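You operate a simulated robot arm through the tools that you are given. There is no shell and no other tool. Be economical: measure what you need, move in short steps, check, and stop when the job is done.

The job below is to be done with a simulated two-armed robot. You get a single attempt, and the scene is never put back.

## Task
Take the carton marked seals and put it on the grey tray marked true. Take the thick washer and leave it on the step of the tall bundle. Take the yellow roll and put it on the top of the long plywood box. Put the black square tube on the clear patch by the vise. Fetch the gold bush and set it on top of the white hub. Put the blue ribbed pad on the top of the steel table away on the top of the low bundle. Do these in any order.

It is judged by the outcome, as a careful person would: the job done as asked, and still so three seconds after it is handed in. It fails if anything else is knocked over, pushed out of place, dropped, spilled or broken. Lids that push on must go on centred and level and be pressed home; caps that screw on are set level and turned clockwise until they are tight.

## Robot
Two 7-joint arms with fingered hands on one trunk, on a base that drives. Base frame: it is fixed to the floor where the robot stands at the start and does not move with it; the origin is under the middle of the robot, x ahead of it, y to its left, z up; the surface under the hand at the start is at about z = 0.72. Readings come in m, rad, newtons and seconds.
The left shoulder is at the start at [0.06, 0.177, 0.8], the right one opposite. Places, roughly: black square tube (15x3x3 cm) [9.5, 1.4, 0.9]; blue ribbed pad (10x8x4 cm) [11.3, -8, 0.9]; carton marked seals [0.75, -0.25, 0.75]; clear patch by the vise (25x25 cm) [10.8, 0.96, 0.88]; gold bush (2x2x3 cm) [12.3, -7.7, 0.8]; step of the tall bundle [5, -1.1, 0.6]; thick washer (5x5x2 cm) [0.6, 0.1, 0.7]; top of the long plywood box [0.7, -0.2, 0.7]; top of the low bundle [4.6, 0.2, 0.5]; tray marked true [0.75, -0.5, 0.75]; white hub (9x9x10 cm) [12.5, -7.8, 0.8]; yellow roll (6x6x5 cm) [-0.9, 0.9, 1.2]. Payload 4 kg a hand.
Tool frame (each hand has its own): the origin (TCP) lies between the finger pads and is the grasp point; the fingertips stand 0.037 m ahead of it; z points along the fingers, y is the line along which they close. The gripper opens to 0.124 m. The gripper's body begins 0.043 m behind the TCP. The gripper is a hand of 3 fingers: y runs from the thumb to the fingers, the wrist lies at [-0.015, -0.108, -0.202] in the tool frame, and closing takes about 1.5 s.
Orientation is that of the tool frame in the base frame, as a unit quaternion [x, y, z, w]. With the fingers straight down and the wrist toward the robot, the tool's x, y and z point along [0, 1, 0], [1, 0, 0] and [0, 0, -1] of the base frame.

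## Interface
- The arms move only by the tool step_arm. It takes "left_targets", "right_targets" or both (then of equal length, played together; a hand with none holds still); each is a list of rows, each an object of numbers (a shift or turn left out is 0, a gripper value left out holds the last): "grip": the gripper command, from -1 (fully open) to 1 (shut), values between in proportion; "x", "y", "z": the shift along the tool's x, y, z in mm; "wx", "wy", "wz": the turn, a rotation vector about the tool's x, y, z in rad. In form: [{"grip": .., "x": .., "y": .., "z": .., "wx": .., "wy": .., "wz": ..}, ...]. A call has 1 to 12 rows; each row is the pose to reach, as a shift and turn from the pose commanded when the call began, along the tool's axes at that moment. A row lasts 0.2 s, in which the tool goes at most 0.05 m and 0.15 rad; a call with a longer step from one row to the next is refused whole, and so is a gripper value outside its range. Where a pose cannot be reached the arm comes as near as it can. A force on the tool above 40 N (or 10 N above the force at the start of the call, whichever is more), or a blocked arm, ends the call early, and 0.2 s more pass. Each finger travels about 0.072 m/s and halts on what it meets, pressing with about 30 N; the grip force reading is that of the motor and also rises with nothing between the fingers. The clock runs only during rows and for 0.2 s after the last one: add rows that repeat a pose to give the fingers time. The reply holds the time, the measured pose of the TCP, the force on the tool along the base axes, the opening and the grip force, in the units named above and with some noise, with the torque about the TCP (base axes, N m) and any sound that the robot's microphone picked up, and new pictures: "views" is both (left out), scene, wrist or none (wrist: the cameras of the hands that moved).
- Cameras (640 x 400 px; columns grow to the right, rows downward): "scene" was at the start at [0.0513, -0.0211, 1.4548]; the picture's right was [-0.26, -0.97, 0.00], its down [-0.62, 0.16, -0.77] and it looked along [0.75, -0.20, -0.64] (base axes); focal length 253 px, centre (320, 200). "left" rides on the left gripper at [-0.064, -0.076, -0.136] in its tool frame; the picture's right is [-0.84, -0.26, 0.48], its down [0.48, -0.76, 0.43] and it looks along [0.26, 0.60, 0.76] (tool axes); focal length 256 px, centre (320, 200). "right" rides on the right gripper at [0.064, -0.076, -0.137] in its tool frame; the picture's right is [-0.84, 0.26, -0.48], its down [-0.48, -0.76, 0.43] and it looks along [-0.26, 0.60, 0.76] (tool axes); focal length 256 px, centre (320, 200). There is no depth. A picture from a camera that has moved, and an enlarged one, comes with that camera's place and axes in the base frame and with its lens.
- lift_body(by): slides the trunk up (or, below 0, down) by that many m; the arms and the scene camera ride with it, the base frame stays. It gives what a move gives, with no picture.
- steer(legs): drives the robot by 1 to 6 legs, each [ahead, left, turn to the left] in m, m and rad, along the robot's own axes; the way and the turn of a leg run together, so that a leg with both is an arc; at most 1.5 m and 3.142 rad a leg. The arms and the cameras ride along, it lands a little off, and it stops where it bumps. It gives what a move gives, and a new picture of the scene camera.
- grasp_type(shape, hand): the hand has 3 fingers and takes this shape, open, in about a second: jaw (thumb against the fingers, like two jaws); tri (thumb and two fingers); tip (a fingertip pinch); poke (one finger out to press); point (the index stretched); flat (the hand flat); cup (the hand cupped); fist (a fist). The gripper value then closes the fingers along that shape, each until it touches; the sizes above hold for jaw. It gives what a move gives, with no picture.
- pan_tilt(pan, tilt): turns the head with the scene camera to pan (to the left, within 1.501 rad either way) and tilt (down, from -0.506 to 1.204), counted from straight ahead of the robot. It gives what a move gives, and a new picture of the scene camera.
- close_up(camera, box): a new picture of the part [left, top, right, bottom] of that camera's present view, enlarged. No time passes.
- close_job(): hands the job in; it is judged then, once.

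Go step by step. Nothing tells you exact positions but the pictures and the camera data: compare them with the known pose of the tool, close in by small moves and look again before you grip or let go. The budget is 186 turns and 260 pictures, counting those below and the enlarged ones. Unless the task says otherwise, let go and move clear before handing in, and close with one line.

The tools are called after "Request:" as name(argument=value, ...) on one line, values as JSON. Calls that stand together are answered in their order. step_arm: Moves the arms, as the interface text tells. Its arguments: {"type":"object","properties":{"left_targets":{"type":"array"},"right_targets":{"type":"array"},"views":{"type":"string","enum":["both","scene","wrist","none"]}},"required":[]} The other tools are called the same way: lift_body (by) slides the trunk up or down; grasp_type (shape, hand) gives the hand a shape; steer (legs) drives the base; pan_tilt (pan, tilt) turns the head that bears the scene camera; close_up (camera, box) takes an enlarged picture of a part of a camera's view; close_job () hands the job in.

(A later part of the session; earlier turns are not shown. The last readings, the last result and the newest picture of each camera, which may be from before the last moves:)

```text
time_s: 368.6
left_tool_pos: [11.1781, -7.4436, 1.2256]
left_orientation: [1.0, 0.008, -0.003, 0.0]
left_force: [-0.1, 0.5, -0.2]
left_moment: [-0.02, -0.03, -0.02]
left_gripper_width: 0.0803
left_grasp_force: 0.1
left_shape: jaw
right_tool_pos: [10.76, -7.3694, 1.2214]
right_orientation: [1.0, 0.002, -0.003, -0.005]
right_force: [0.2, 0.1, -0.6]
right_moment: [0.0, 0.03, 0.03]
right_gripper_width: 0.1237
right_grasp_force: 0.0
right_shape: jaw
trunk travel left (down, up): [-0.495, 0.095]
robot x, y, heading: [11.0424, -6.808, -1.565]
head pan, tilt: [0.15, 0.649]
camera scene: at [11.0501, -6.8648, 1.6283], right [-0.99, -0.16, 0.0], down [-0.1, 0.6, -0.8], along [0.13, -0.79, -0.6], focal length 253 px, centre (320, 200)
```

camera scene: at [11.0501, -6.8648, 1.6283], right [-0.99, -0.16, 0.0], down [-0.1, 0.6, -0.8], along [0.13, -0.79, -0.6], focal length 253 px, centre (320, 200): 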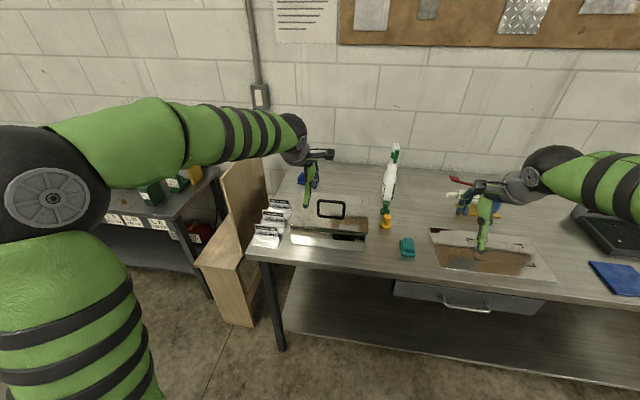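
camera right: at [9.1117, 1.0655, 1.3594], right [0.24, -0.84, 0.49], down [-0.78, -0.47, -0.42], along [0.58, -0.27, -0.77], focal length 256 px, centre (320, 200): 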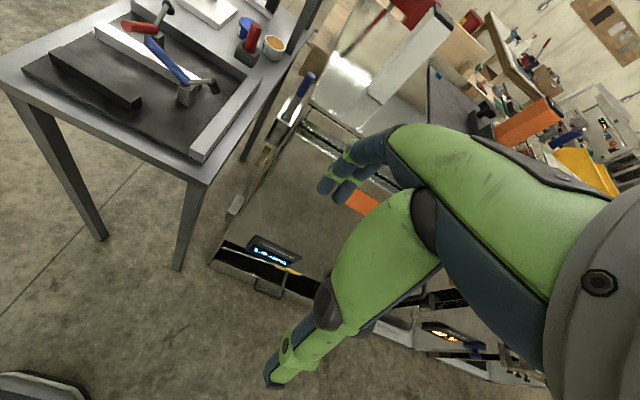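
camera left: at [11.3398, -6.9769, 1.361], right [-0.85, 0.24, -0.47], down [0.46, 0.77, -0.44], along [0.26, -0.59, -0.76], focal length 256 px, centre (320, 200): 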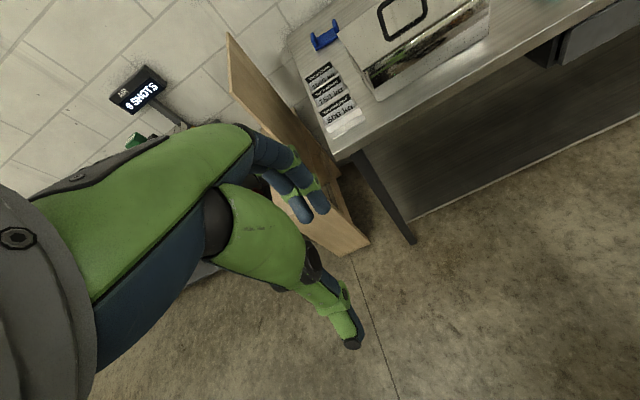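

I reach the left hand forward above the pad to view it with the wrist camera.

Request:
step_arm(left_targets=[{"x": 15, "y": 40}, {"x": 30, "y": 80}, {"x": 45, "y": 120}, {"x": 60, "y": 160}, {"x": 75, "y": 200}, {"x": 88, "y": 240}, {"x": 95, "y": 270}, {"x": 95, "y": 270}])

```text
time_s: 370.4
left_tool_pos: [11.2728, -7.6928, 1.2156]
left_orientation: [1.0, 0.008, -0.004, -0.003]
left_force: [0.6, 0.2, -0.2]
left_moment: [0.03, 0.02, 0.0]
left_gripper_width: 0.0802
left_grasp_force: 0.2
left_shape: jaw
left hand out of reach, approached as far as the arm can: row 7, 8
right_tool_pos: [10.7586, -7.3712, 1.2215]
right_orientation: [1.0, 0.003, -0.003, -0.006]
right_force: [0.1, 0.0, -0.1]
right_moment: [0.02, -0.04, 0.0]
right_gripper_width: 0.1238
right_grasp_force: 0.0
right_shape: jaw
trunk travel left (down, up): [-0.495, 0.095]
robot x, y, heading: [11.0352, -6.8045, -1.563]
head pan, tilt: [0.15, 0.649]
camera scene: at [11.0499, -6.8663, 1.6282], right [-0.99, -0.16, 0.0], down [-0.1, 0.6, -0.8], along [0.13, -0.79, -0.61], focal length 253 px, centre (320, 200)
camera left: at [11.2087, -7.6177, 1.351], right [-0.84, 0.25, -0.47], down [0.47, 0.77, -0.43], along [0.26, -0.59, -0.77], focal length 256 px, centre (320, 200)
```

scene: 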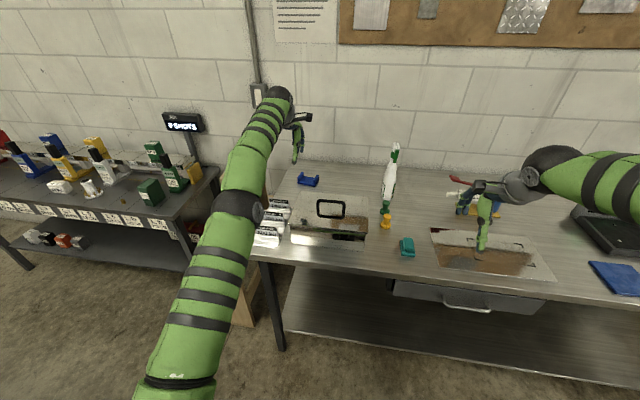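
left: 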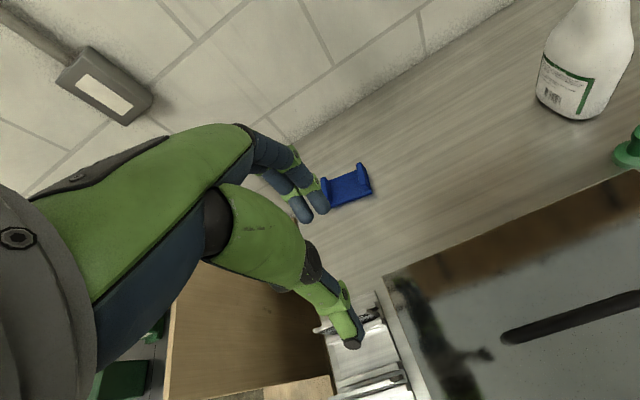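

Request:
close_up(camera="left", box=[280, 130, 440, 230])

Request:
close_up(camera="scene", box=[270, 150, 410, 260])

Request:
close_up(camera="scene", box=[0, 110, 240, 260])

```text
4.00 times, centred on (360, 180) of left
camera zoom: at [11.2087, -7.6177, 1.351], right [-0.84, 0.25, -0.47], down [0.47, 0.77, -0.43], along [0.26, -0.59, -0.77], focal length 1024 px, centre (160, 280)
```

zoom: 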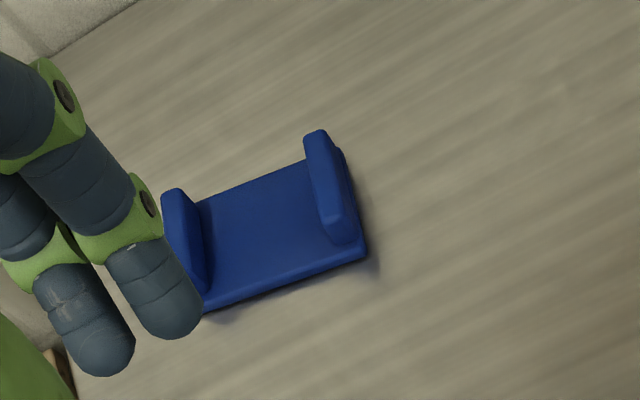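

```text
3.64 times, centred on (340, 205) of scene
camera zoom: at [11.0499, -6.8663, 1.6282], right [-0.99, -0.16, 0.0], down [-0.1, 0.6, -0.8], along [0.13, -0.79, -0.61], focal length 919 px, centre (247, 182)
```

zoom: 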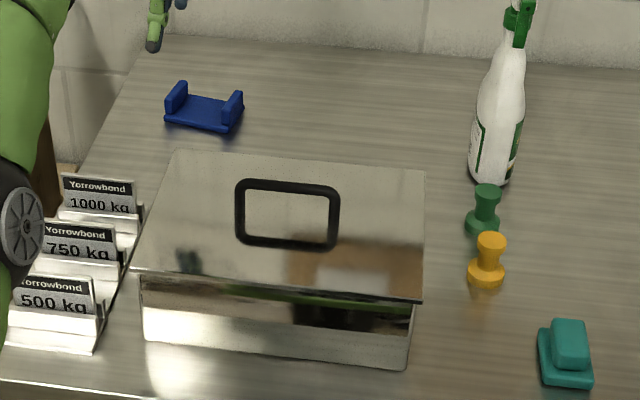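

```text
2.67 times, centred on (120, 185) of scene
camera zoom: at [11.0499, -6.8663, 1.6282], right [-0.99, -0.16, 0.0], down [-0.1, 0.6, -0.8], along [0.13, -0.79, -0.61], focal length 674 px, centre (853, 240)
```

zoom: 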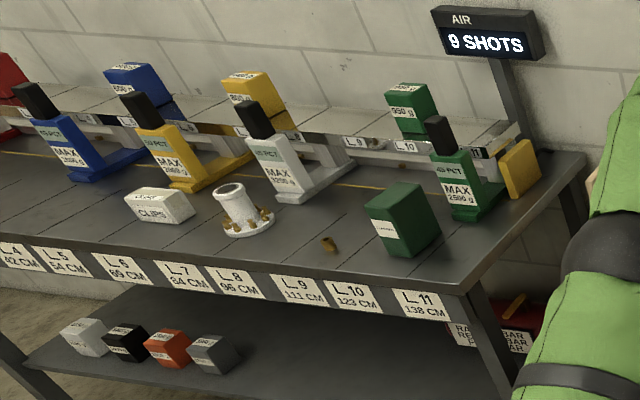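

I now see the white hub and the gold bush on the neighbouring table (bush about (12.24,-7.74), hub about (12.49,-7.79)). I'll do the bush first: retract the left hand and drive carefully between the tables.

Request:
step_arm(left_targets=[{"x": -15, "y": -40}, {"x": -30, "y": -80}, {"x": -45, "y": -120}, {"x": -60, "y": -160}, {"x": -75, "y": -200}, {"x": -80, "y": -240}], views="none")

Request:
steer(legs=[[0.22, 0, 0], [0, 0.75, 0], [0.15, 0.15, 0], [0, 0, 0.55]])

Request:
pan_tilt(pan=0.0, tilt=0.7)

```text
time_s: 371.8
left_tool_pos: [11.1888, -7.4498, 1.2181]
left_orientation: [1.0, 0.006, -0.004, -0.001]
left_force: [-0.4, 0.0, -0.7]
left_moment: [-0.03, -0.02, -0.02]
left_gripper_width: 0.0804
left_grasp_force: 0.0
left_shape: jaw
right_tool_pos: [10.7599, -7.3685, 1.2237]
right_orientation: [1.0, 0.003, -0.004, -0.005]
right_force: [0.8, -0.7, 0.3]
right_moment: [-0.02, 0.0, -0.01]
right_gripper_width: 0.1236
right_grasp_force: 0.1
right_shape: jaw
trunk travel left (down, up): [-0.495, 0.095]
robot x, y, heading: [11.0391, -6.8123, -1.566]
head pan, tilt: [0.15, 0.649]
```

```text
time_s: 379.9
left_tool_pos: [12.3888, -7.6399, 1.218]
left_orientation: [0.961, 0.277, -0.004, 0.0]
left_force: [0.2, -0.5, -0.2]
left_moment: [-0.03, -0.02, -0.03]
left_gripper_width: 0.0805
left_grasp_force: 0.2
left_shape: jaw
right_tool_pos: [11.9801, -7.7936, 1.223]
right_orientation: [0.962, 0.273, -0.005, -0.004]
right_force: [0.7, -0.1, 0.8]
right_moment: [0.02, 0.0, 0.0]
right_gripper_width: 0.1237
right_grasp_force: 0.1
right_shape: jaw
trunk travel left (down, up): [-0.495, 0.095]
robot x, y, heading: [11.9245, -7.1692, -1.01]
head pan, tilt: [0.15, 0.649]
camera scene: at [11.9657, -7.2107, 1.6283], right [-0.76, -0.65, 0.0], down [-0.39, 0.46, -0.8], along [0.52, -0.6, -0.6], focal length 253 px, centre (320, 200)
```

scene: 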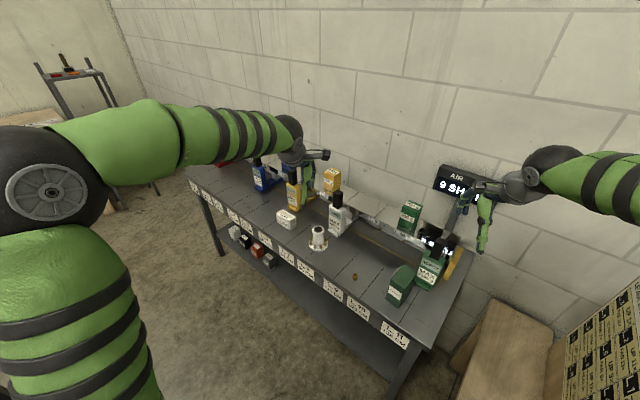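

```text
time_s: 380.6
left_tool_pos: [12.3874, -7.6411, 1.2188]
left_orientation: [0.961, 0.277, -0.003, 0.0]
left_force: [-0.3, 0.2, 0.5]
left_moment: [0.0, 0.01, -0.02]
left_gripper_width: 0.0806
left_grasp_force: 0.2
left_shape: jaw
right_tool_pos: [11.9804, -7.7937, 1.2224]
right_orientation: [0.962, 0.273, -0.005, -0.005]
right_force: [0.7, 0.4, 0.2]
right_moment: [0.04, -0.02, -0.02]
right_gripper_width: 0.1237
right_grasp_force: 0.0
right_shape: jaw
trunk travel left (down, up): [-0.495, 0.095]
robot x, y, heading: [11.9265, -7.173, -1.014]
head pan, tilt: [0.0, 0.7]
camera scene: at [11.954, -7.2169, 1.624], right [-0.85, -0.53, 0.0], down [-0.34, 0.55, -0.77], along [0.41, -0.65, -0.64], focal length 253 px, centre (320, 200)
```

scene: 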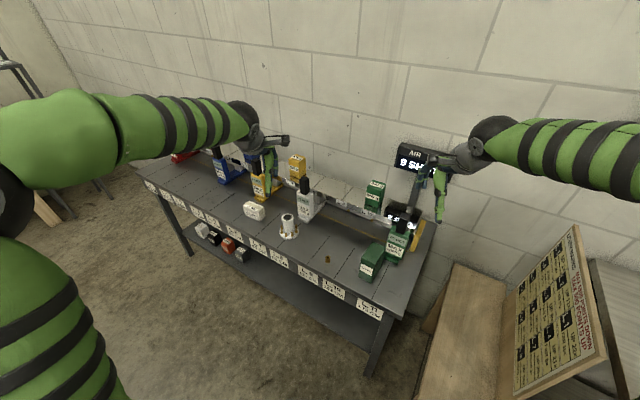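

Request:
close_up(camera="scene", box=[240, 180, 400, 290])

Request:
step_arm(right_targets=[{"y": -30}, {"y": -60}, {"y": -90}], left_targets=[{"x": 0}, {"x": 0}, {"x": 0}], views="wrist")

```text
3.64 times, centred on (320, 235) of scene
camera zoom: at [11.954, -7.2169, 1.624], right [-0.85, -0.53, 0.0], down [-0.34, 0.55, -0.77], along [0.41, -0.65, -0.64], focal length 919 px, centre (320, 73)
```

zoom: 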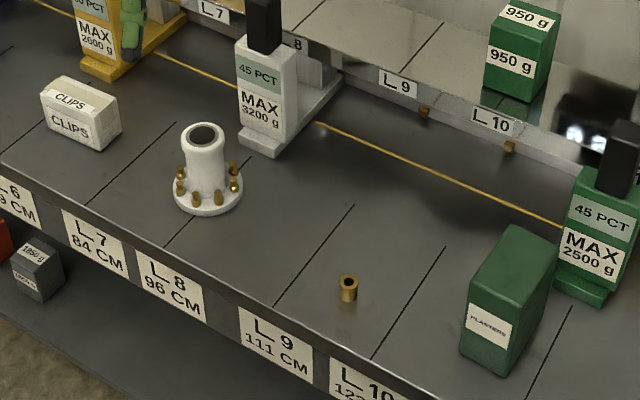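

```text
time_s: 381.4
left_tool_pos: [12.3874, -7.6395, 1.2196]
left_orientation: [0.961, 0.277, -0.004, 0.0]
left_force: [0.0, -0.2, 0.6]
left_moment: [-0.01, -0.03, -0.01]
left_gripper_width: 0.0802
left_grasp_force: 0.1
left_shape: jaw
right_tool_pos: [11.9322, -7.7165, 1.2243]
right_orientation: [0.962, 0.273, -0.005, -0.004]
right_force: [-0.2, 0.6, 0.1]
right_moment: [0.0, 0.01, -0.01]
right_gripper_width: 0.1236
right_grasp_force: 0.0
right_shape: jaw
trunk travel left (down, up): [-0.495, 0.095]
robot x, y, heading: [11.9284, -7.1722, -1.015]
head pan, tilt: [0.0, 0.7]
camera right: at [11.9473, -7.6182, 1.361], right [-0.57, -0.66, 0.49], down [-0.82, 0.4, -0.42], along [0.09, -0.64, -0.77], focal length 256 px, centre (320, 200)
camera left: at [12.2942, -7.6076, 1.3553], right [-0.85, -0.23, -0.48], down [0.0, 0.9, -0.44], along [0.53, -0.37, -0.76], focal length 256 px, centre (320, 200)
```

right: 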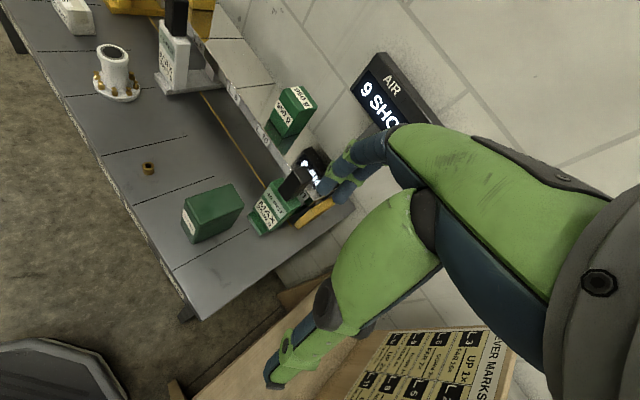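
left: 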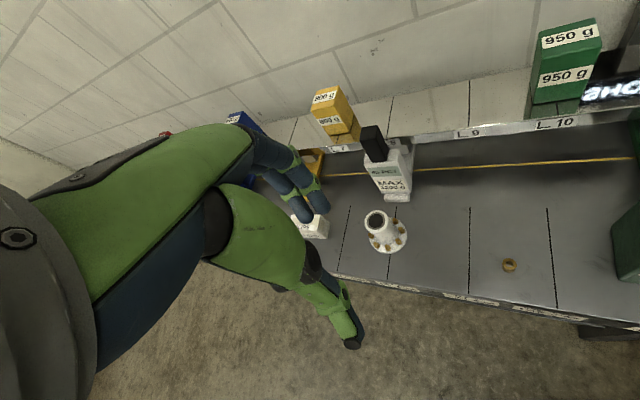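

Bush at (12.254, -7.751, table≈0.785), hub top at (12.48, -7.795, 0.885) by three cameras. I look closely at the hub's top while bringing the left hand over the bush.

Request:
close_up(camera="left", box=[340, 180, 430, 260])

Request:
step_arm(left_targets=[{"x": -20, "y": 3, "z": 0, "grip": 0.0}, {"x": -50, "y": 8, "z": 10, "wx": 0.03}, {"x": -85, "y": 14, "z": 35, "wx": 0.06}, {"x": -115, "y": 19, "z": 70, "wx": 0.09}, {"x": -145, "y": 24, "z": 105, "wx": 0.12}, {"x": -165, "y": 28, "z": 145, "wx": 0.15}, {"x": -172, "y": 29, "z": 190, "wx": 0.18}, {"x": -172, "y": 29, "z": 230, "wx": 0.18}, {"x": -172, "y": 29, "z": 265, "wx": 0.18}, {"x": -172, "y": 29, "z": 290, "wx": 0.18}, {"x": -172, "y": 29, "z": 290, "wx": 0.18}])

```text
5.00 times, centred on (385, 220) of left
camera zoom: at [12.2942, -7.6076, 1.3553], right [-0.85, -0.23, -0.48], down [0.0, 0.9, -0.44], along [0.53, -0.37, -0.76], focal length 1280 px, centre (-5, 100)
```

zoom: 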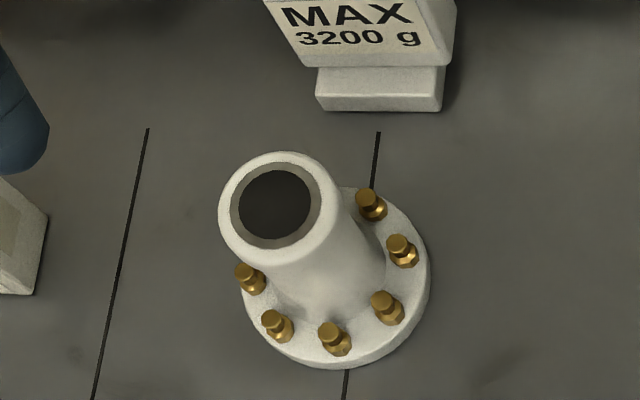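

```text
time_s: 383.8
left_tool_pos: [12.2556, -7.7589, 0.9269]
left_orientation: [0.957, 0.276, -0.029, -0.087]
left_force: [0.1, 0.2, -0.2]
left_moment: [0.01, 0.02, -0.02]
left_gripper_width: 0.0622
left_grasp_force: 0.0
left_shape: jaw
right_tool_pos: [11.9324, -7.7173, 1.2236]
right_orientation: [0.962, 0.273, -0.005, -0.005]
right_force: [-0.1, 0.1, -0.3]
right_moment: [-0.01, 0.0, 0.02]
right_gripper_width: 0.1236
right_grasp_force: 0.1
right_shape: jaw
trunk travel left (down, up): [-0.495, 0.095]
robot x, y, heading: [11.9289, -7.1748, -1.007]
head pan, tilt: [0.0, 0.7]
camera scene: at [11.9539, -7.2168, 1.624], right [-0.85, -0.53, 0.0], down [-0.34, 0.55, -0.76], along [0.41, -0.65, -0.64], focal length 253 px, centre (320, 200)
camera left: at [12.177, -7.7479, 1.0751], right [-0.89, -0.16, -0.42], down [-0.03, 0.96, -0.29], along [0.45, -0.25, -0.86], focal length 256 px, centre (320, 200)
```

scene: 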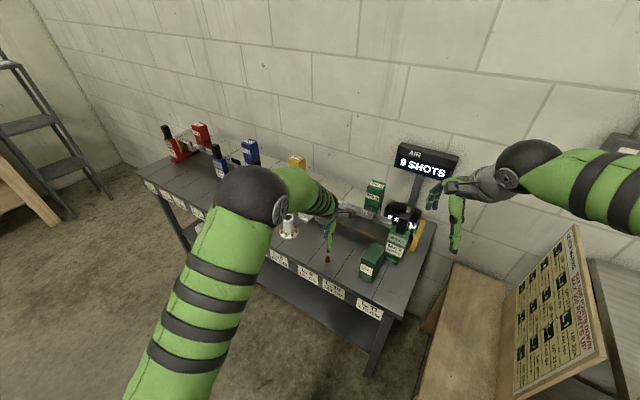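
left: 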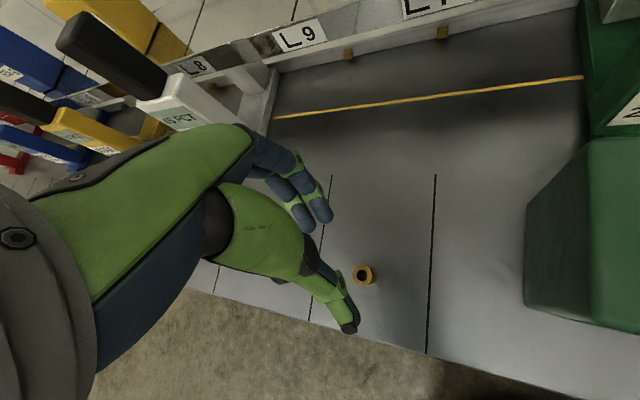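

The bush is right in line. I descend over it and check before closing.

Request:
step_arm(left_targets=[{"x": 2, "y": 2, "z": 25}, {"x": 3, "y": 6, "z": 50}, {"x": 3, "y": 10, "z": 72}, {"x": 3, "y": 13, "z": 86}, {"x": 3, "y": 14, "z": 92}, {"x": 3, "y": 14, "z": 92}], views="none")

Request:
close_up(camera="left", box=[220, 130, 460, 350])

```text
time_s: 385.2
left_tool_pos: [12.2579, -7.7547, 0.8414]
left_orientation: [0.957, 0.276, -0.03, -0.081]
left_force: [6.6, -4.7, 32.1]
left_moment: [-1.06, -0.68, 0.09]
left_gripper_width: 0.0624
left_grasp_force: 0.0
left_shape: jaw
right_tool_pos: [11.9331, -7.7146, 1.2249]
right_orientation: [0.962, 0.273, -0.006, -0.004]
right_force: [0.0, 0.3, -0.1]
right_moment: [0.0, -0.03, 0.03]
right_gripper_width: 0.1238
right_grasp_force: 0.0
right_shape: jaw
trunk travel left (down, up): [-0.495, 0.095]
robot x, y, heading: [11.9272, -7.1717, -1.012]
head pan, tilt: [0.0, 0.7]
```

```text
1.82 times, centred on (340, 240) of left
camera zoom: at [12.1784, -7.7441, 0.9884], right [-0.89, -0.17, -0.42], down [-0.03, 0.95, -0.3], along [0.45, -0.26, -0.86], focal length 465 px, centre (284, 127)
```

zoom: 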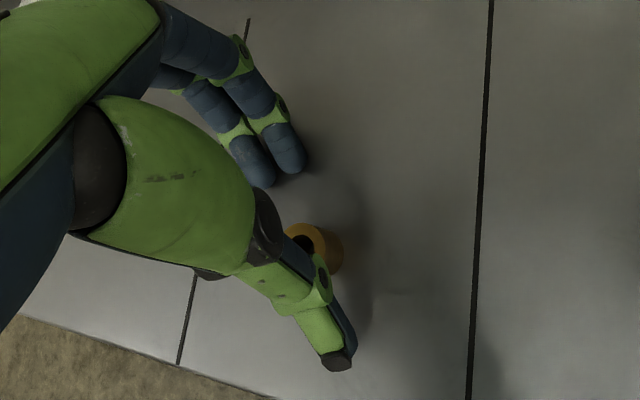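

The fingertips touch the table (z≈0.80). I raise 4 mm and close slowly.

Request:
step_arm(left_targets=[{"y": -1, "z": -4}, {"y": -1, "z": -4, "grip": 0.3}, {"y": -1, "z": -4, "grip": 0.5}, {"y": -1, "z": -4, "grip": 0.7}, {"y": -1, "z": -4, "grip": 1}, {"y": -1, "z": -4, "grip": 1}, {"y": -1, "z": -4, "grip": 1}], views="none")

Request:
close_up(camera="left", box=[220, 130, 460, 350])

```text
time_s: 386.8
left_tool_pos: [12.257, -7.7536, 0.8426]
left_orientation: [0.957, 0.277, -0.029, -0.085]
left_force: [4.9, -1.4, 19.0]
left_moment: [-0.23, -0.21, -0.02]
left_gripper_width: 0.0103
left_grasp_force: 30.1
left_shape: jaw
right_tool_pos: [11.9336, -7.7162, 1.2237]
right_orientation: [0.962, 0.274, -0.005, -0.005]
right_force: [0.3, -0.2, -0.4]
right_moment: [0.01, 0.0, 0.03]
right_gripper_width: 0.1236
right_grasp_force: 0.1
right_shape: jaw
trunk travel left (down, up): [-0.495, 0.095]
robot x, y, heading: [11.9294, -7.1728, -1.013]
head pan, tilt: [0.0, 0.7]
```

```text
1.82 times, centred on (340, 240) of left
camera zoom: at [12.1779, -7.743, 0.9895], right [-0.89, -0.16, -0.42], down [-0.03, 0.95, -0.3], along [0.45, -0.25, -0.86], focal length 465 px, centre (284, 127)
```

zoom: 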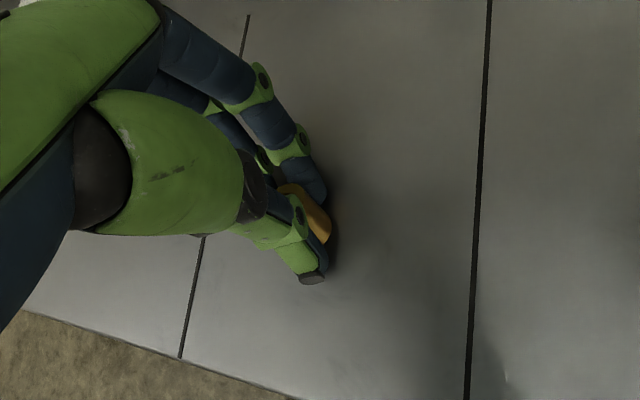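

Request:
close_up(camera="left", box=[300, 190, 360, 240])

Request:
close_up(camera="scene", box=[290, 200, 370, 280])

```text
8.00 times, centred on (330, 215) of left
camera zoom: at [12.1779, -7.743, 0.9895], right [-0.89, -0.16, -0.42], down [-0.03, 0.95, -0.3], along [0.45, -0.25, -0.86], focal length 2048 px, centre (240, 80)
```

zoom: 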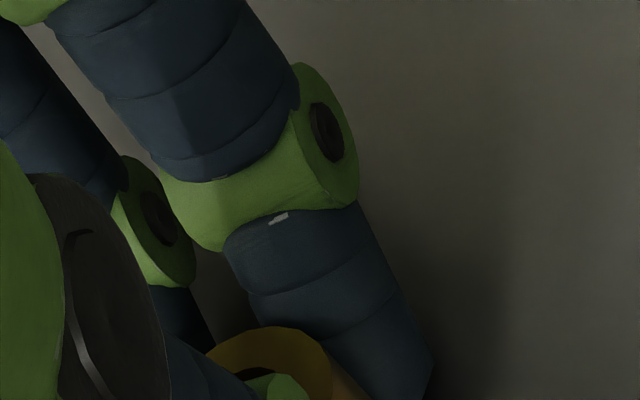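

```text
5.00 times, centred on (330, 240) of scene
camera zoom: at [11.9535, -7.2157, 1.6241], right [-0.85, -0.53, 0.0], down [-0.34, 0.55, -0.77], along [0.41, -0.65, -0.64], focal length 1263 px, centre (270, 0)
```

zoom: 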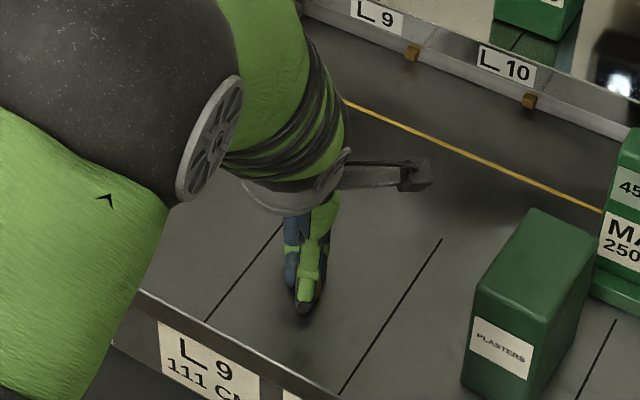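

Request:
close_up(camera="left", box=[300, 215, 370, 285])

```text
5.71 times, centred on (335, 250) of left
camera zoom: at [12.1779, -7.743, 0.9895], right [-0.89, -0.16, -0.42], down [-0.03, 0.95, -0.3], along [0.45, -0.25, -0.86], focal length 1463 px, centre (234, -86)
```

zoom: 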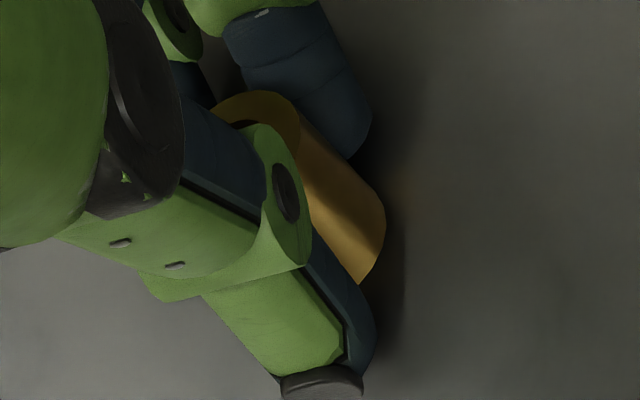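

The bush is held between thumb and two fingers, aligned with the tilted hand (~0.2 rad). I lift and level the hand so the bush stands upright.

Request:
step_arm(left_targets=[{"y": -1, "z": -6}, {"y": -3, "z": -15}, {"y": -6, "z": -32}, {"y": -10, "z": -55, "wx": -0.06}, {"y": -14, "z": -80, "wx": -0.12}, {"y": -19, "z": -105, "wx": -0.18}, {"y": -23, "z": -125, "wx": -0.2}, {"y": -23, "z": -125, "wx": -0.2}], views="wrist")

Request:
close_up(camera="left", box=[300, 215, 370, 285])

```text
time_s: 388.6
left_tool_pos: [12.2569, -7.752, 0.9684]
left_orientation: [0.96, 0.278, -0.001, 0.009]
left_force: [-0.8, 0.4, -0.2]
left_moment: [0.04, -0.02, 0.02]
left_gripper_width: 0.009
left_grasp_force: 30.1
left_shape: jaw
right_tool_pos: [11.9335, -7.7177, 1.2235]
right_orientation: [0.962, 0.273, -0.005, -0.004]
right_force: [0.3, 0.3, -0.1]
right_moment: [0.01, 0.02, 0.0]
right_gripper_width: 0.1236
right_grasp_force: 0.0
right_shape: jaw
trunk travel left (down, up): [-0.495, 0.095]
robot x, y, heading: [11.926, -7.1724, -1.016]
head pan, tilt: [0.0, 0.7]
camera left: at [12.1621, -7.7188, 1.1025], right [-0.84, -0.24, -0.48], down [0.0, 0.89, -0.45], along [0.54, -0.38, -0.75], focal length 256 px, centre (320, 200)
```

left: 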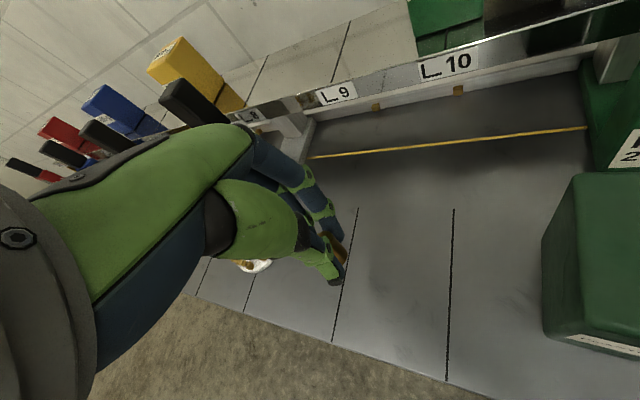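

```text
5.71 times, centred on (335, 250) of left
camera zoom: at [12.1621, -7.7188, 1.1025], right [-0.84, -0.24, -0.48], down [0.0, 0.89, -0.45], along [0.54, -0.38, -0.75], focal length 1463 px, centre (234, -86)
```

zoom: 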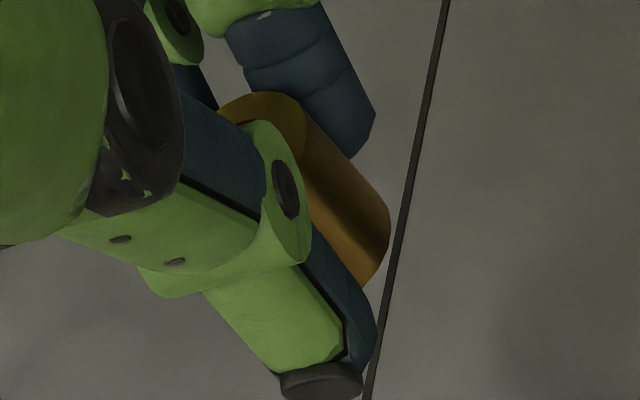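

I check the bush's tilt from the right wrist camera's side view.

Request:
close_up(camera="right", box=[60, 60, 240, 200])

```text
2.86 times, centred on (150, 130) of right
camera zoom: at [11.948, -7.6193, 1.3608], right [-0.57, -0.66, 0.48], down [-0.82, 0.4, -0.42], along [0.09, -0.64, -0.77], focal length 731 px, centre (806, 400)
```

zoom: 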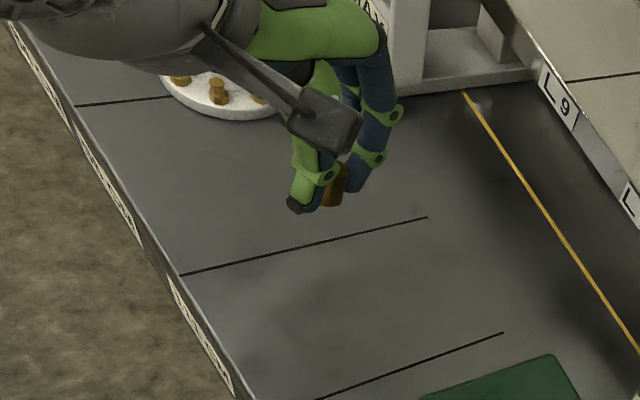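

Request:
close_up(camera="right", box=[135, 90, 175, 125])

```text
11.43 times, centred on (155, 108) of right
camera zoom: at [11.948, -7.6193, 1.3608], right [-0.57, -0.66, 0.48], down [-0.82, 0.4, -0.42], along [0.09, -0.64, -0.77], focal length 2926 px, centre (2206, 1257)
```

zoom: 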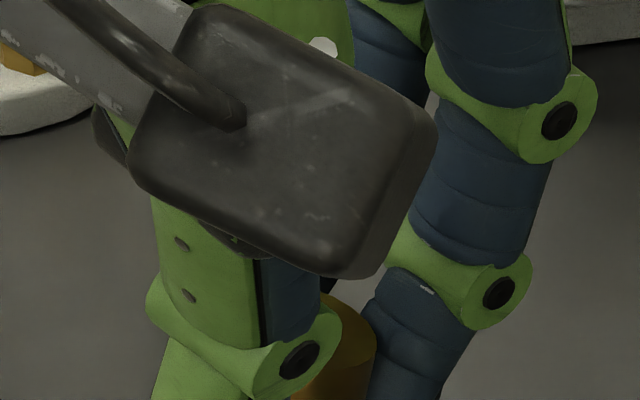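

Request:
close_up(camera="right", box=[130, 105, 180, 140])

```text
11.43 times, centred on (155, 122) of right
camera zoom: at [11.948, -7.6193, 1.3608], right [-0.57, -0.66, 0.48], down [-0.82, 0.4, -0.42], along [0.09, -0.64, -0.77], focal length 2926 px, centre (2206, 1086)
```

zoom: 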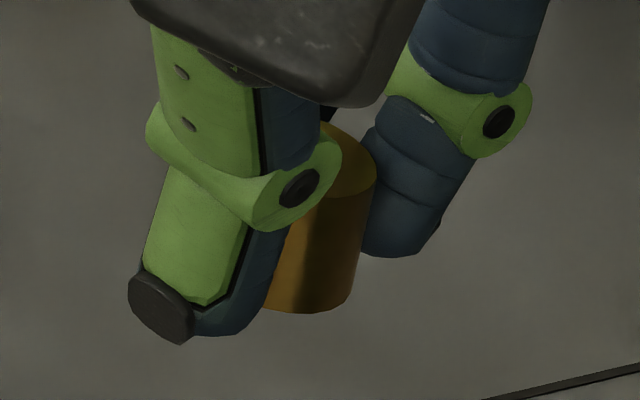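

The bush still leans about 0.2 rad (bottom toward me). I tilt the hand another -0.2 rad and carry it above the hub.

Request:
step_arm(left_targets=[{"z": -25, "wx": -0.05}, {"z": -45, "wx": -0.1, "x": 10, "y": 8}, {"z": -50, "wx": -0.15, "x": 35, "y": 28}, {"z": -50, "wx": -0.2, "x": 65, "y": 53}, {"z": -50, "wx": -0.2, "x": 95, "y": 78}, {"z": -50, "wx": -0.2, "x": 125, "y": 103}, {"z": -50, "wx": -0.2, "x": 150, "y": 124}, {"z": -50, "wx": -0.2, "x": 165, "y": 137}, {"z": -50, "wx": -0.2, "x": 165, "y": 137}])

Request:
close_up(camera="left", box=[240, 180, 420, 320])

Request:
close_up(camera="scene", box=[250, 170, 350, 250])

```text
time_s: 390.6
left_tool_pos: [12.4683, -7.7778, 1.0174]
left_orientation: [0.955, 0.275, 0.026, 0.106]
left_force: [0.2, -0.3, 0.3]
left_moment: [0.0, 0.0, -0.03]
left_gripper_width: 0.0089
left_grasp_force: 30.0
left_shape: jaw
right_tool_pos: [11.9336, -7.7171, 1.223]
right_orientation: [0.962, 0.273, -0.005, -0.004]
right_force: [0.5, 0.0, -0.2]
right_moment: [0.0, 0.0, -0.04]
right_gripper_width: 0.1236
right_grasp_force: 0.2
right_shape: jaw
trunk travel left (down, up): [-0.495, 0.095]
robot x, y, heading: [11.9271, -7.1707, -1.016]
head pan, tilt: [0.0, 0.7]
camera scene: at [11.9537, -7.217, 1.6239], right [-0.85, -0.53, 0.0], down [-0.34, 0.55, -0.76], along [0.41, -0.65, -0.64], focal length 253 px, centre (320, 200)
camera left: at [12.3596, -7.724, 1.133], right [-0.79, -0.33, -0.52], down [0.06, 0.8, -0.59], along [0.61, -0.5, -0.62], focal length 256 px, centre (320, 200)
```

scene: 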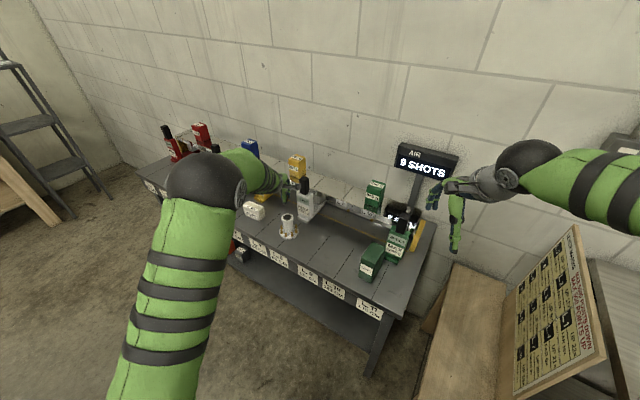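
left: 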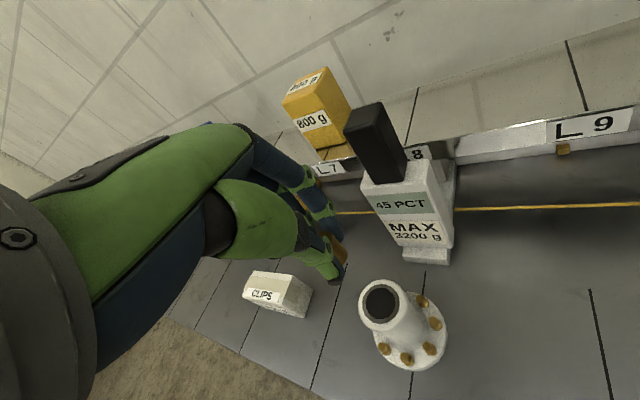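

```text
2.86 times, centred on (330, 250) of left
camera zoom: at [12.3596, -7.724, 1.133], right [-0.79, -0.33, -0.52], down [0.06, 0.8, -0.59], along [0.61, -0.5, -0.62], focal length 731 px, centre (291, 57)
```

zoom: 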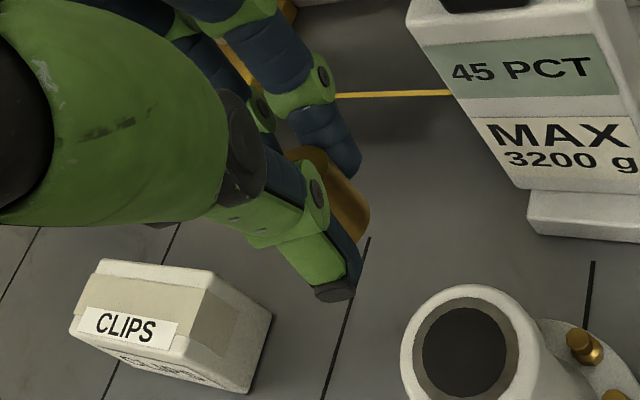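

```text
5.00 times, centred on (300, 210) of scene
camera zoom: at [11.9537, -7.217, 1.6239], right [-0.85, -0.53, 0.0], down [-0.34, 0.55, -0.76], along [0.41, -0.65, -0.64], focal length 1263 px, centre (420, 150)
```

zoom: 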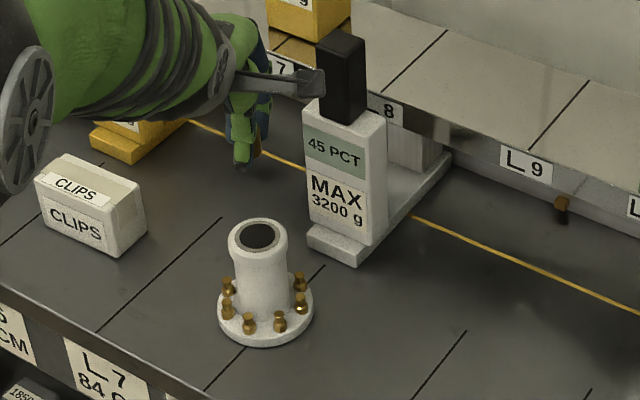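

Request:
close_up(camera="right", box=[60, 0, 180, 90])

```text
4.44 times, centred on (120, 45) of right
camera zoom: at [11.9478, -7.6192, 1.3608], right [-0.57, -0.66, 0.48], down [-0.82, 0.4, -0.42], along [0.09, -0.64, -0.77], focal length 1138 px, centre (1209, 889)
```

zoom: 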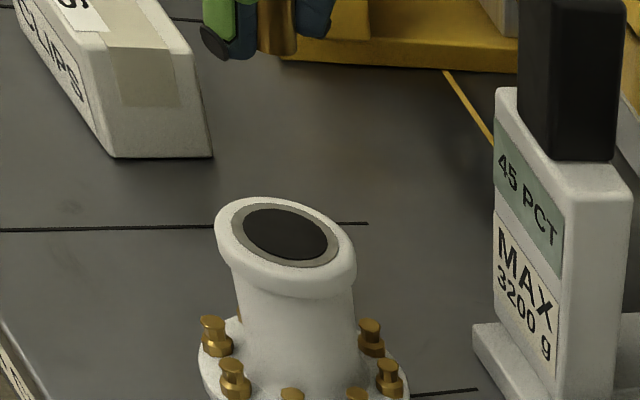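

The hub's top looks flat, and the bush is nearly over its centre. I lower most of the way and look again.

Request:
step_arm(left_targets=[{"x": 1, "y": -4, "z": 10}, {"x": 1.5, "y": -8, "z": 27}, {"x": 1.5, "y": -12, "z": 45}, {"x": 1.5, "y": -15, "z": 58}, {"x": 1.5, "y": -15, "z": 58}], views="none")

Request:
close_up(camera="right", box=[60, 0, 180, 90])

Request:
close_up(camera="left", box=[280, 210, 400, 320])

```text
time_s: 391.8
left_tool_pos: [12.4674, -7.7784, 0.9586]
left_orientation: [0.955, 0.276, 0.027, 0.105]
left_force: [-0.6, 0.6, 0.5]
left_moment: [-0.02, -0.01, 0.02]
left_gripper_width: 0.0087
left_grasp_force: 30.2
left_shape: jaw
right_tool_pos: [11.9325, -7.7167, 1.2226]
right_orientation: [0.962, 0.273, -0.004, -0.004]
right_force: [-0.1, -0.5, 0.1]
right_moment: [0.01, 0.03, 0.0]
right_gripper_width: 0.1238
right_grasp_force: 0.0
right_shape: jaw
trunk travel left (down, up): [-0.495, 0.095]
robot x, y, heading: [11.9266, -7.1734, -1.013]
head pan, tilt: [0.0, 0.7]
```

```text
4.44 times, centred on (120, 45) of right
camera zoom: at [11.948, -7.6191, 1.3608], right [-0.57, -0.66, 0.48], down [-0.82, 0.39, -0.42], along [0.09, -0.64, -0.77], focal length 1138 px, centre (1209, 889)
```

zoom: 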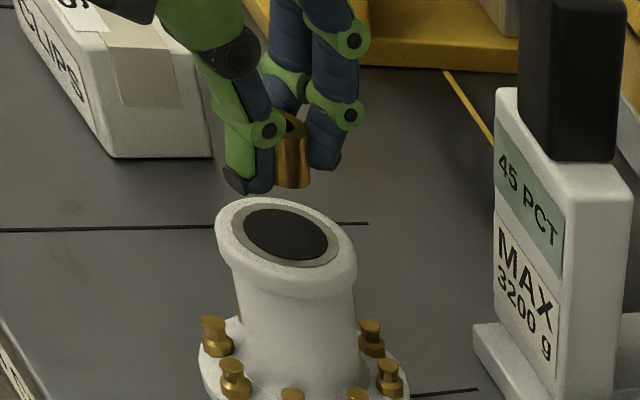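

```text
3.64 times, centred on (340, 265) of left
camera zoom: at [12.3595, -7.7223, 1.0749], right [-0.79, -0.33, -0.52], down [0.06, 0.8, -0.59], along [0.61, -0.5, -0.62], focal length 931 px, centre (247, -36)
```

zoom: 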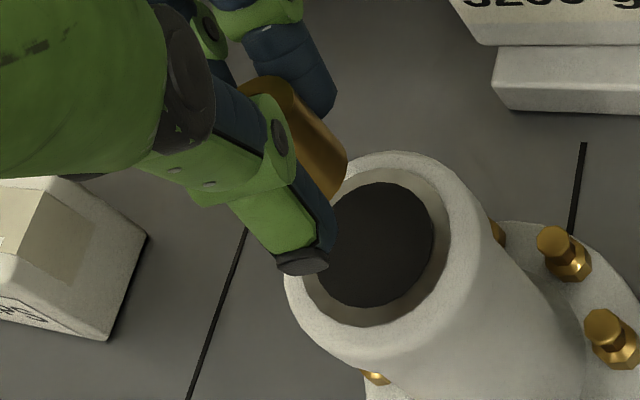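

Position is good; the bush still leans ~0.1 rad back and ~0.1 rad sideways. I correct that and inspect.

Request:
step_arm(left_targets=[{"wx": -0.04, "wy": -0.045, "x": 2, "y": -2}, {"wx": -0.08, "wy": -0.09, "x": 4.5, "y": -4}, {"wx": -0.08, "wy": -0.09, "x": 4.5, "y": -4}], views="none")

Request:
close_up(camera="right", box=[90, 5, 160, 65])

Request:
close_up(camera="left", box=[280, 210, 400, 320])

```text
time_s: 392.6
left_tool_pos: [12.4714, -7.771, 0.9591]
left_orientation: [0.95, 0.271, -0.005, 0.155]
left_force: [-0.5, 0.0, 0.2]
left_moment: [-0.01, 0.02, 0.0]
left_gripper_width: 0.0085
left_grasp_force: 29.8
left_shape: jaw
right_tool_pos: [11.9327, -7.7165, 1.2233]
right_orientation: [0.962, 0.273, -0.005, -0.003]
right_force: [0.4, 0.0, 0.0]
right_moment: [0.01, -0.01, 0.0]
right_gripper_width: 0.1236
right_grasp_force: 0.0
right_shape: jaw
trunk travel left (down, up): [-0.495, 0.095]
robot x, y, heading: [11.9234, -7.1694, -1.011]
head pan, tilt: [0.0, 0.7]
```

```text
6.67 times, centred on (125, 35) of right
camera zoom: at [11.9479, -7.6193, 1.3608], right [-0.57, -0.66, 0.48], down [-0.82, 0.4, -0.42], along [0.09, -0.64, -0.77], focal length 1707 px, centre (1620, 1300)
```

zoom: 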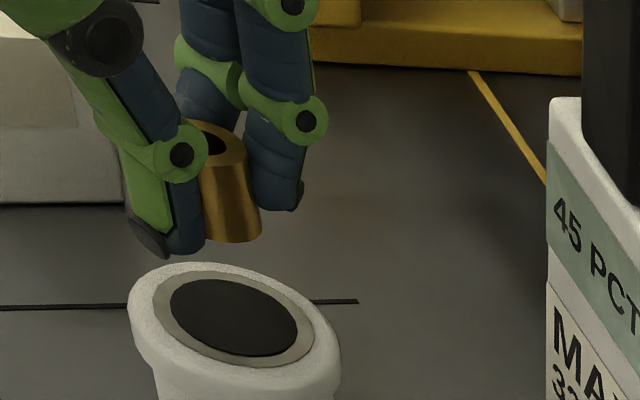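

```text
3.64 times, centred on (340, 265) of left
camera zoom: at [12.3666, -7.7011, 1.0707], right [-0.81, -0.37, -0.45], down [0.05, 0.73, -0.68], along [0.58, -0.58, -0.57], focal length 931 px, centre (247, -36)
```

zoom: 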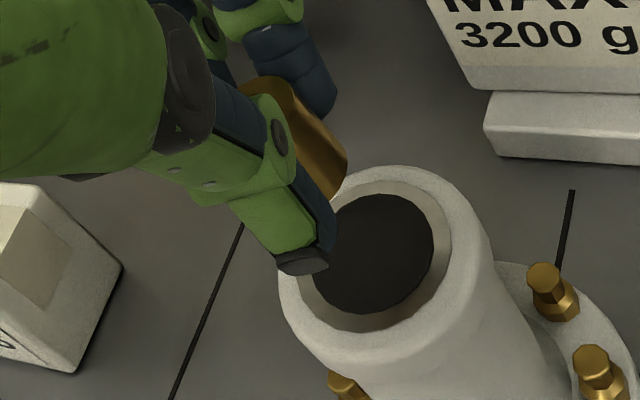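

The bush is now upright over the hub. I lower in small steps until contact.

Request:
step_arm(left_targets=[{"x": 0.7, "y": -5, "z": 6}, {"x": 1.4, "y": -8.1, "z": 13}, {"x": 1.9, "y": -9.5, "z": 17.8}], views="none")

Request:
close_up(camera="right", box=[90, 5, 160, 65])

```text
time_s: 393.4
left_tool_pos: [12.4687, -7.7666, 0.9388]
left_orientation: [0.95, 0.27, -0.006, 0.156]
left_force: [-0.4, -0.7, -0.8]
left_moment: [-0.01, 0.02, 0.01]
left_gripper_width: 0.0087
left_grasp_force: 30.3
left_shape: jaw
right_tool_pos: [11.9333, -7.7169, 1.2231]
right_orientation: [0.962, 0.273, -0.004, -0.004]
right_force: [-0.1, 0.0, 0.5]
right_moment: [-0.01, 0.02, 0.0]
right_gripper_width: 0.1237
right_grasp_force: 0.1
right_shape: jaw
trunk travel left (down, up): [-0.495, 0.095]
robot x, y, heading: [11.9255, -7.1677, -1.014]
head pan, tilt: [0.0, 0.7]
```

```text
6.67 times, centred on (125, 35) of right
camera zoom: at [11.9481, -7.6192, 1.3608], right [-0.57, -0.66, 0.48], down [-0.82, 0.39, -0.42], along [0.09, -0.64, -0.77], focal length 1707 px, centre (1620, 1300)
```

zoom: 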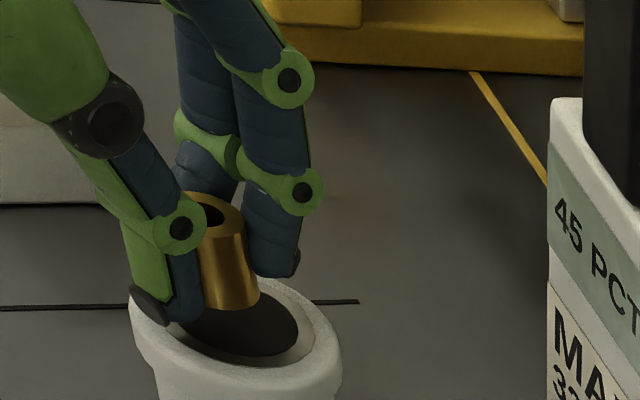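

Request:
step_arm(left_targets=[{"x": 0.2, "y": -0.6, "z": 2}, {"x": 0.4, "y": -1.2, "z": 4}, {"x": 0.5, "y": -1.5, "z": 5}], views="none")

Request:
close_up(camera="right", box=[90, 5, 160, 65])

```text
time_s: 394.2
left_tool_pos: [12.4688, -7.7675, 0.934]
left_orientation: [0.95, 0.269, -0.007, 0.155]
left_force: [0.2, 0.6, 0.2]
left_moment: [-0.02, 0.0, -0.02]
left_gripper_width: 0.0087
left_grasp_force: 30.5
left_shape: jaw
right_tool_pos: [11.9331, -7.7163, 1.2241]
right_orientation: [0.962, 0.273, -0.005, -0.004]
right_force: [0.7, -0.4, 0.1]
right_moment: [-0.01, 0.0, 0.03]
right_gripper_width: 0.1235
right_grasp_force: 0.2
right_shape: jaw
trunk travel left (down, up): [-0.495, 0.095]
robot x, y, heading: [11.926, -7.1673, -1.008]
head pan, tilt: [0.0, 0.7]
```

```text
6.67 times, centred on (125, 35) of right
camera zoom: at [11.9481, -7.6192, 1.3608], right [-0.57, -0.66, 0.48], down [-0.82, 0.39, -0.42], along [0.09, -0.64, -0.77], focal length 1707 px, centre (1620, 1300)
```

zoom: 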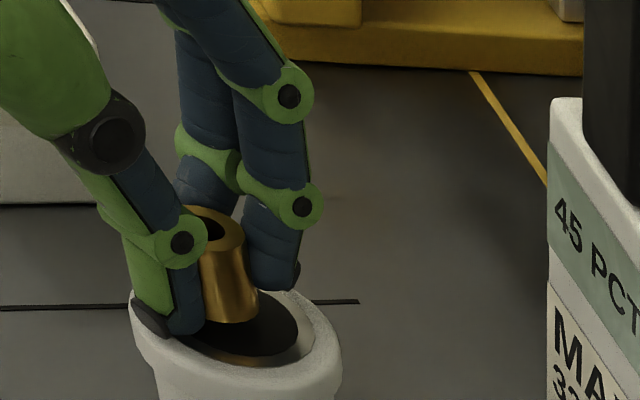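

Request:
step_arm(left_targets=[{"x": 0.1, "y": -0.4, "z": 1.3}, {"x": 0.25, "y": -0.8, "z": 2.6}, {"x": 0.4, "y": -1.2, "z": 4}], views="none")

Request:
close_up(camera="left", box=[280, 210, 400, 320])

```text
time_s: 395.0
left_tool_pos: [12.4694, -7.7676, 0.933]
left_orientation: [0.95, 0.27, -0.005, 0.157]
left_force: [-0.5, 5.0, 15.5]
left_moment: [0.15, 0.13, -0.07]
left_gripper_width: 0.0074
left_grasp_force: 30.7
left_shape: jaw
right_tool_pos: [11.933, -7.7157, 1.2226]
right_orientation: [0.962, 0.273, -0.005, -0.003]
right_force: [0.4, 0.4, 0.3]
right_moment: [0.01, 0.01, -0.01]
right_gripper_width: 0.1235
right_grasp_force: 0.1
right_shape: jaw
trunk travel left (down, up): [-0.495, 0.095]
robot x, y, heading: [11.927, -7.1678, -1.011]
head pan, tilt: [0.0, 0.7]
```

```text
3.64 times, centred on (340, 265) of left
camera zoom: at [12.3649, -7.6971, 1.0438], right [-0.81, -0.37, -0.45], down [0.05, 0.73, -0.69], along [0.58, -0.58, -0.57], focal length 931 px, centre (247, -36)
```

zoom: 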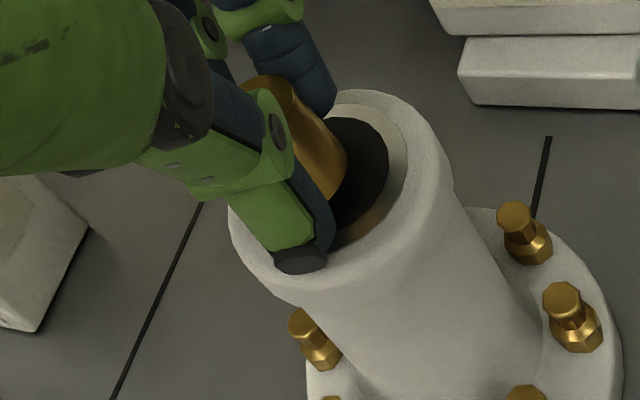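

Contact (15 N) with the bush on the hub's top. I ease slightly and open gradually.

Request:
step_arm(left_targets=[{"x": -0.1, "y": 0.3, "z": -1}, {"x": -0.1, "y": 0.3, "z": -1, "grip": 0.8}, {"x": -0.1, "y": 0.3, "z": -1, "grip": 0.7}, {"x": -0.1, "y": 0.3, "z": -1, "grip": 0.6}, {"x": -0.1, "y": 0.3, "z": -1, "grip": 0.5}], views="none")

Request:
close_up(camera="right", box=[90, 5, 160, 65])

Request:
close_up(camera="left", box=[280, 210, 400, 320])

```text
time_s: 396.2
left_tool_pos: [12.4694, -7.7676, 0.9326]
left_orientation: [0.95, 0.271, -0.005, 0.157]
left_force: [3.6, -5.1, 24.3]
left_moment: [-0.13, 0.02, 0.04]
left_gripper_width: 0.021
left_grasp_force: 0.1
left_shape: jaw
right_tool_pos: [11.9318, -7.7155, 1.2231]
right_orientation: [0.962, 0.273, -0.005, -0.004]
right_force: [0.0, 0.1, -0.6]
right_moment: [0.01, 0.03, 0.01]
right_gripper_width: 0.1236
right_grasp_force: 0.0
right_shape: jaw
trunk travel left (down, up): [-0.495, 0.095]
robot x, y, heading: [11.9283, -7.171, -1.01]
head pan, tilt: [0.0, 0.7]
```

```text
6.67 times, centred on (125, 35) of right
camera zoom: at [11.9471, -7.6181, 1.3614], right [-0.57, -0.66, 0.49], down [-0.82, 0.39, -0.42], along [0.09, -0.64, -0.76], focal length 1707 px, centre (1620, 1300)
```

zoom: 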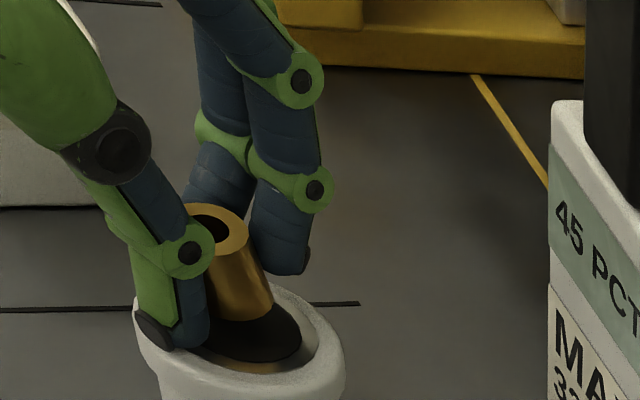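

```text
3.64 times, centred on (340, 265) of left
camera zoom: at [12.3646, -7.6972, 1.0446], right [-0.81, -0.37, -0.45], down [0.05, 0.73, -0.69], along [0.58, -0.58, -0.57], focal length 931 px, centre (247, -36)
```

zoom: 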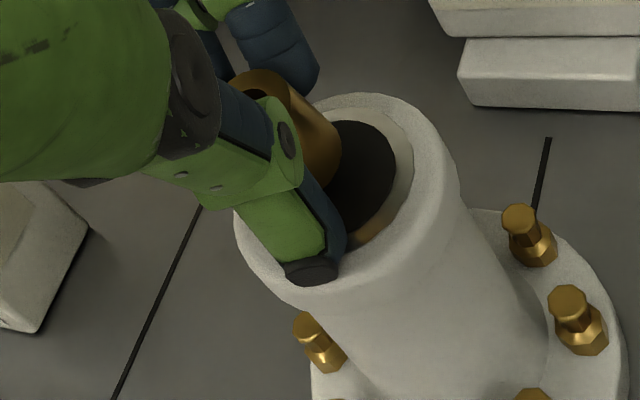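

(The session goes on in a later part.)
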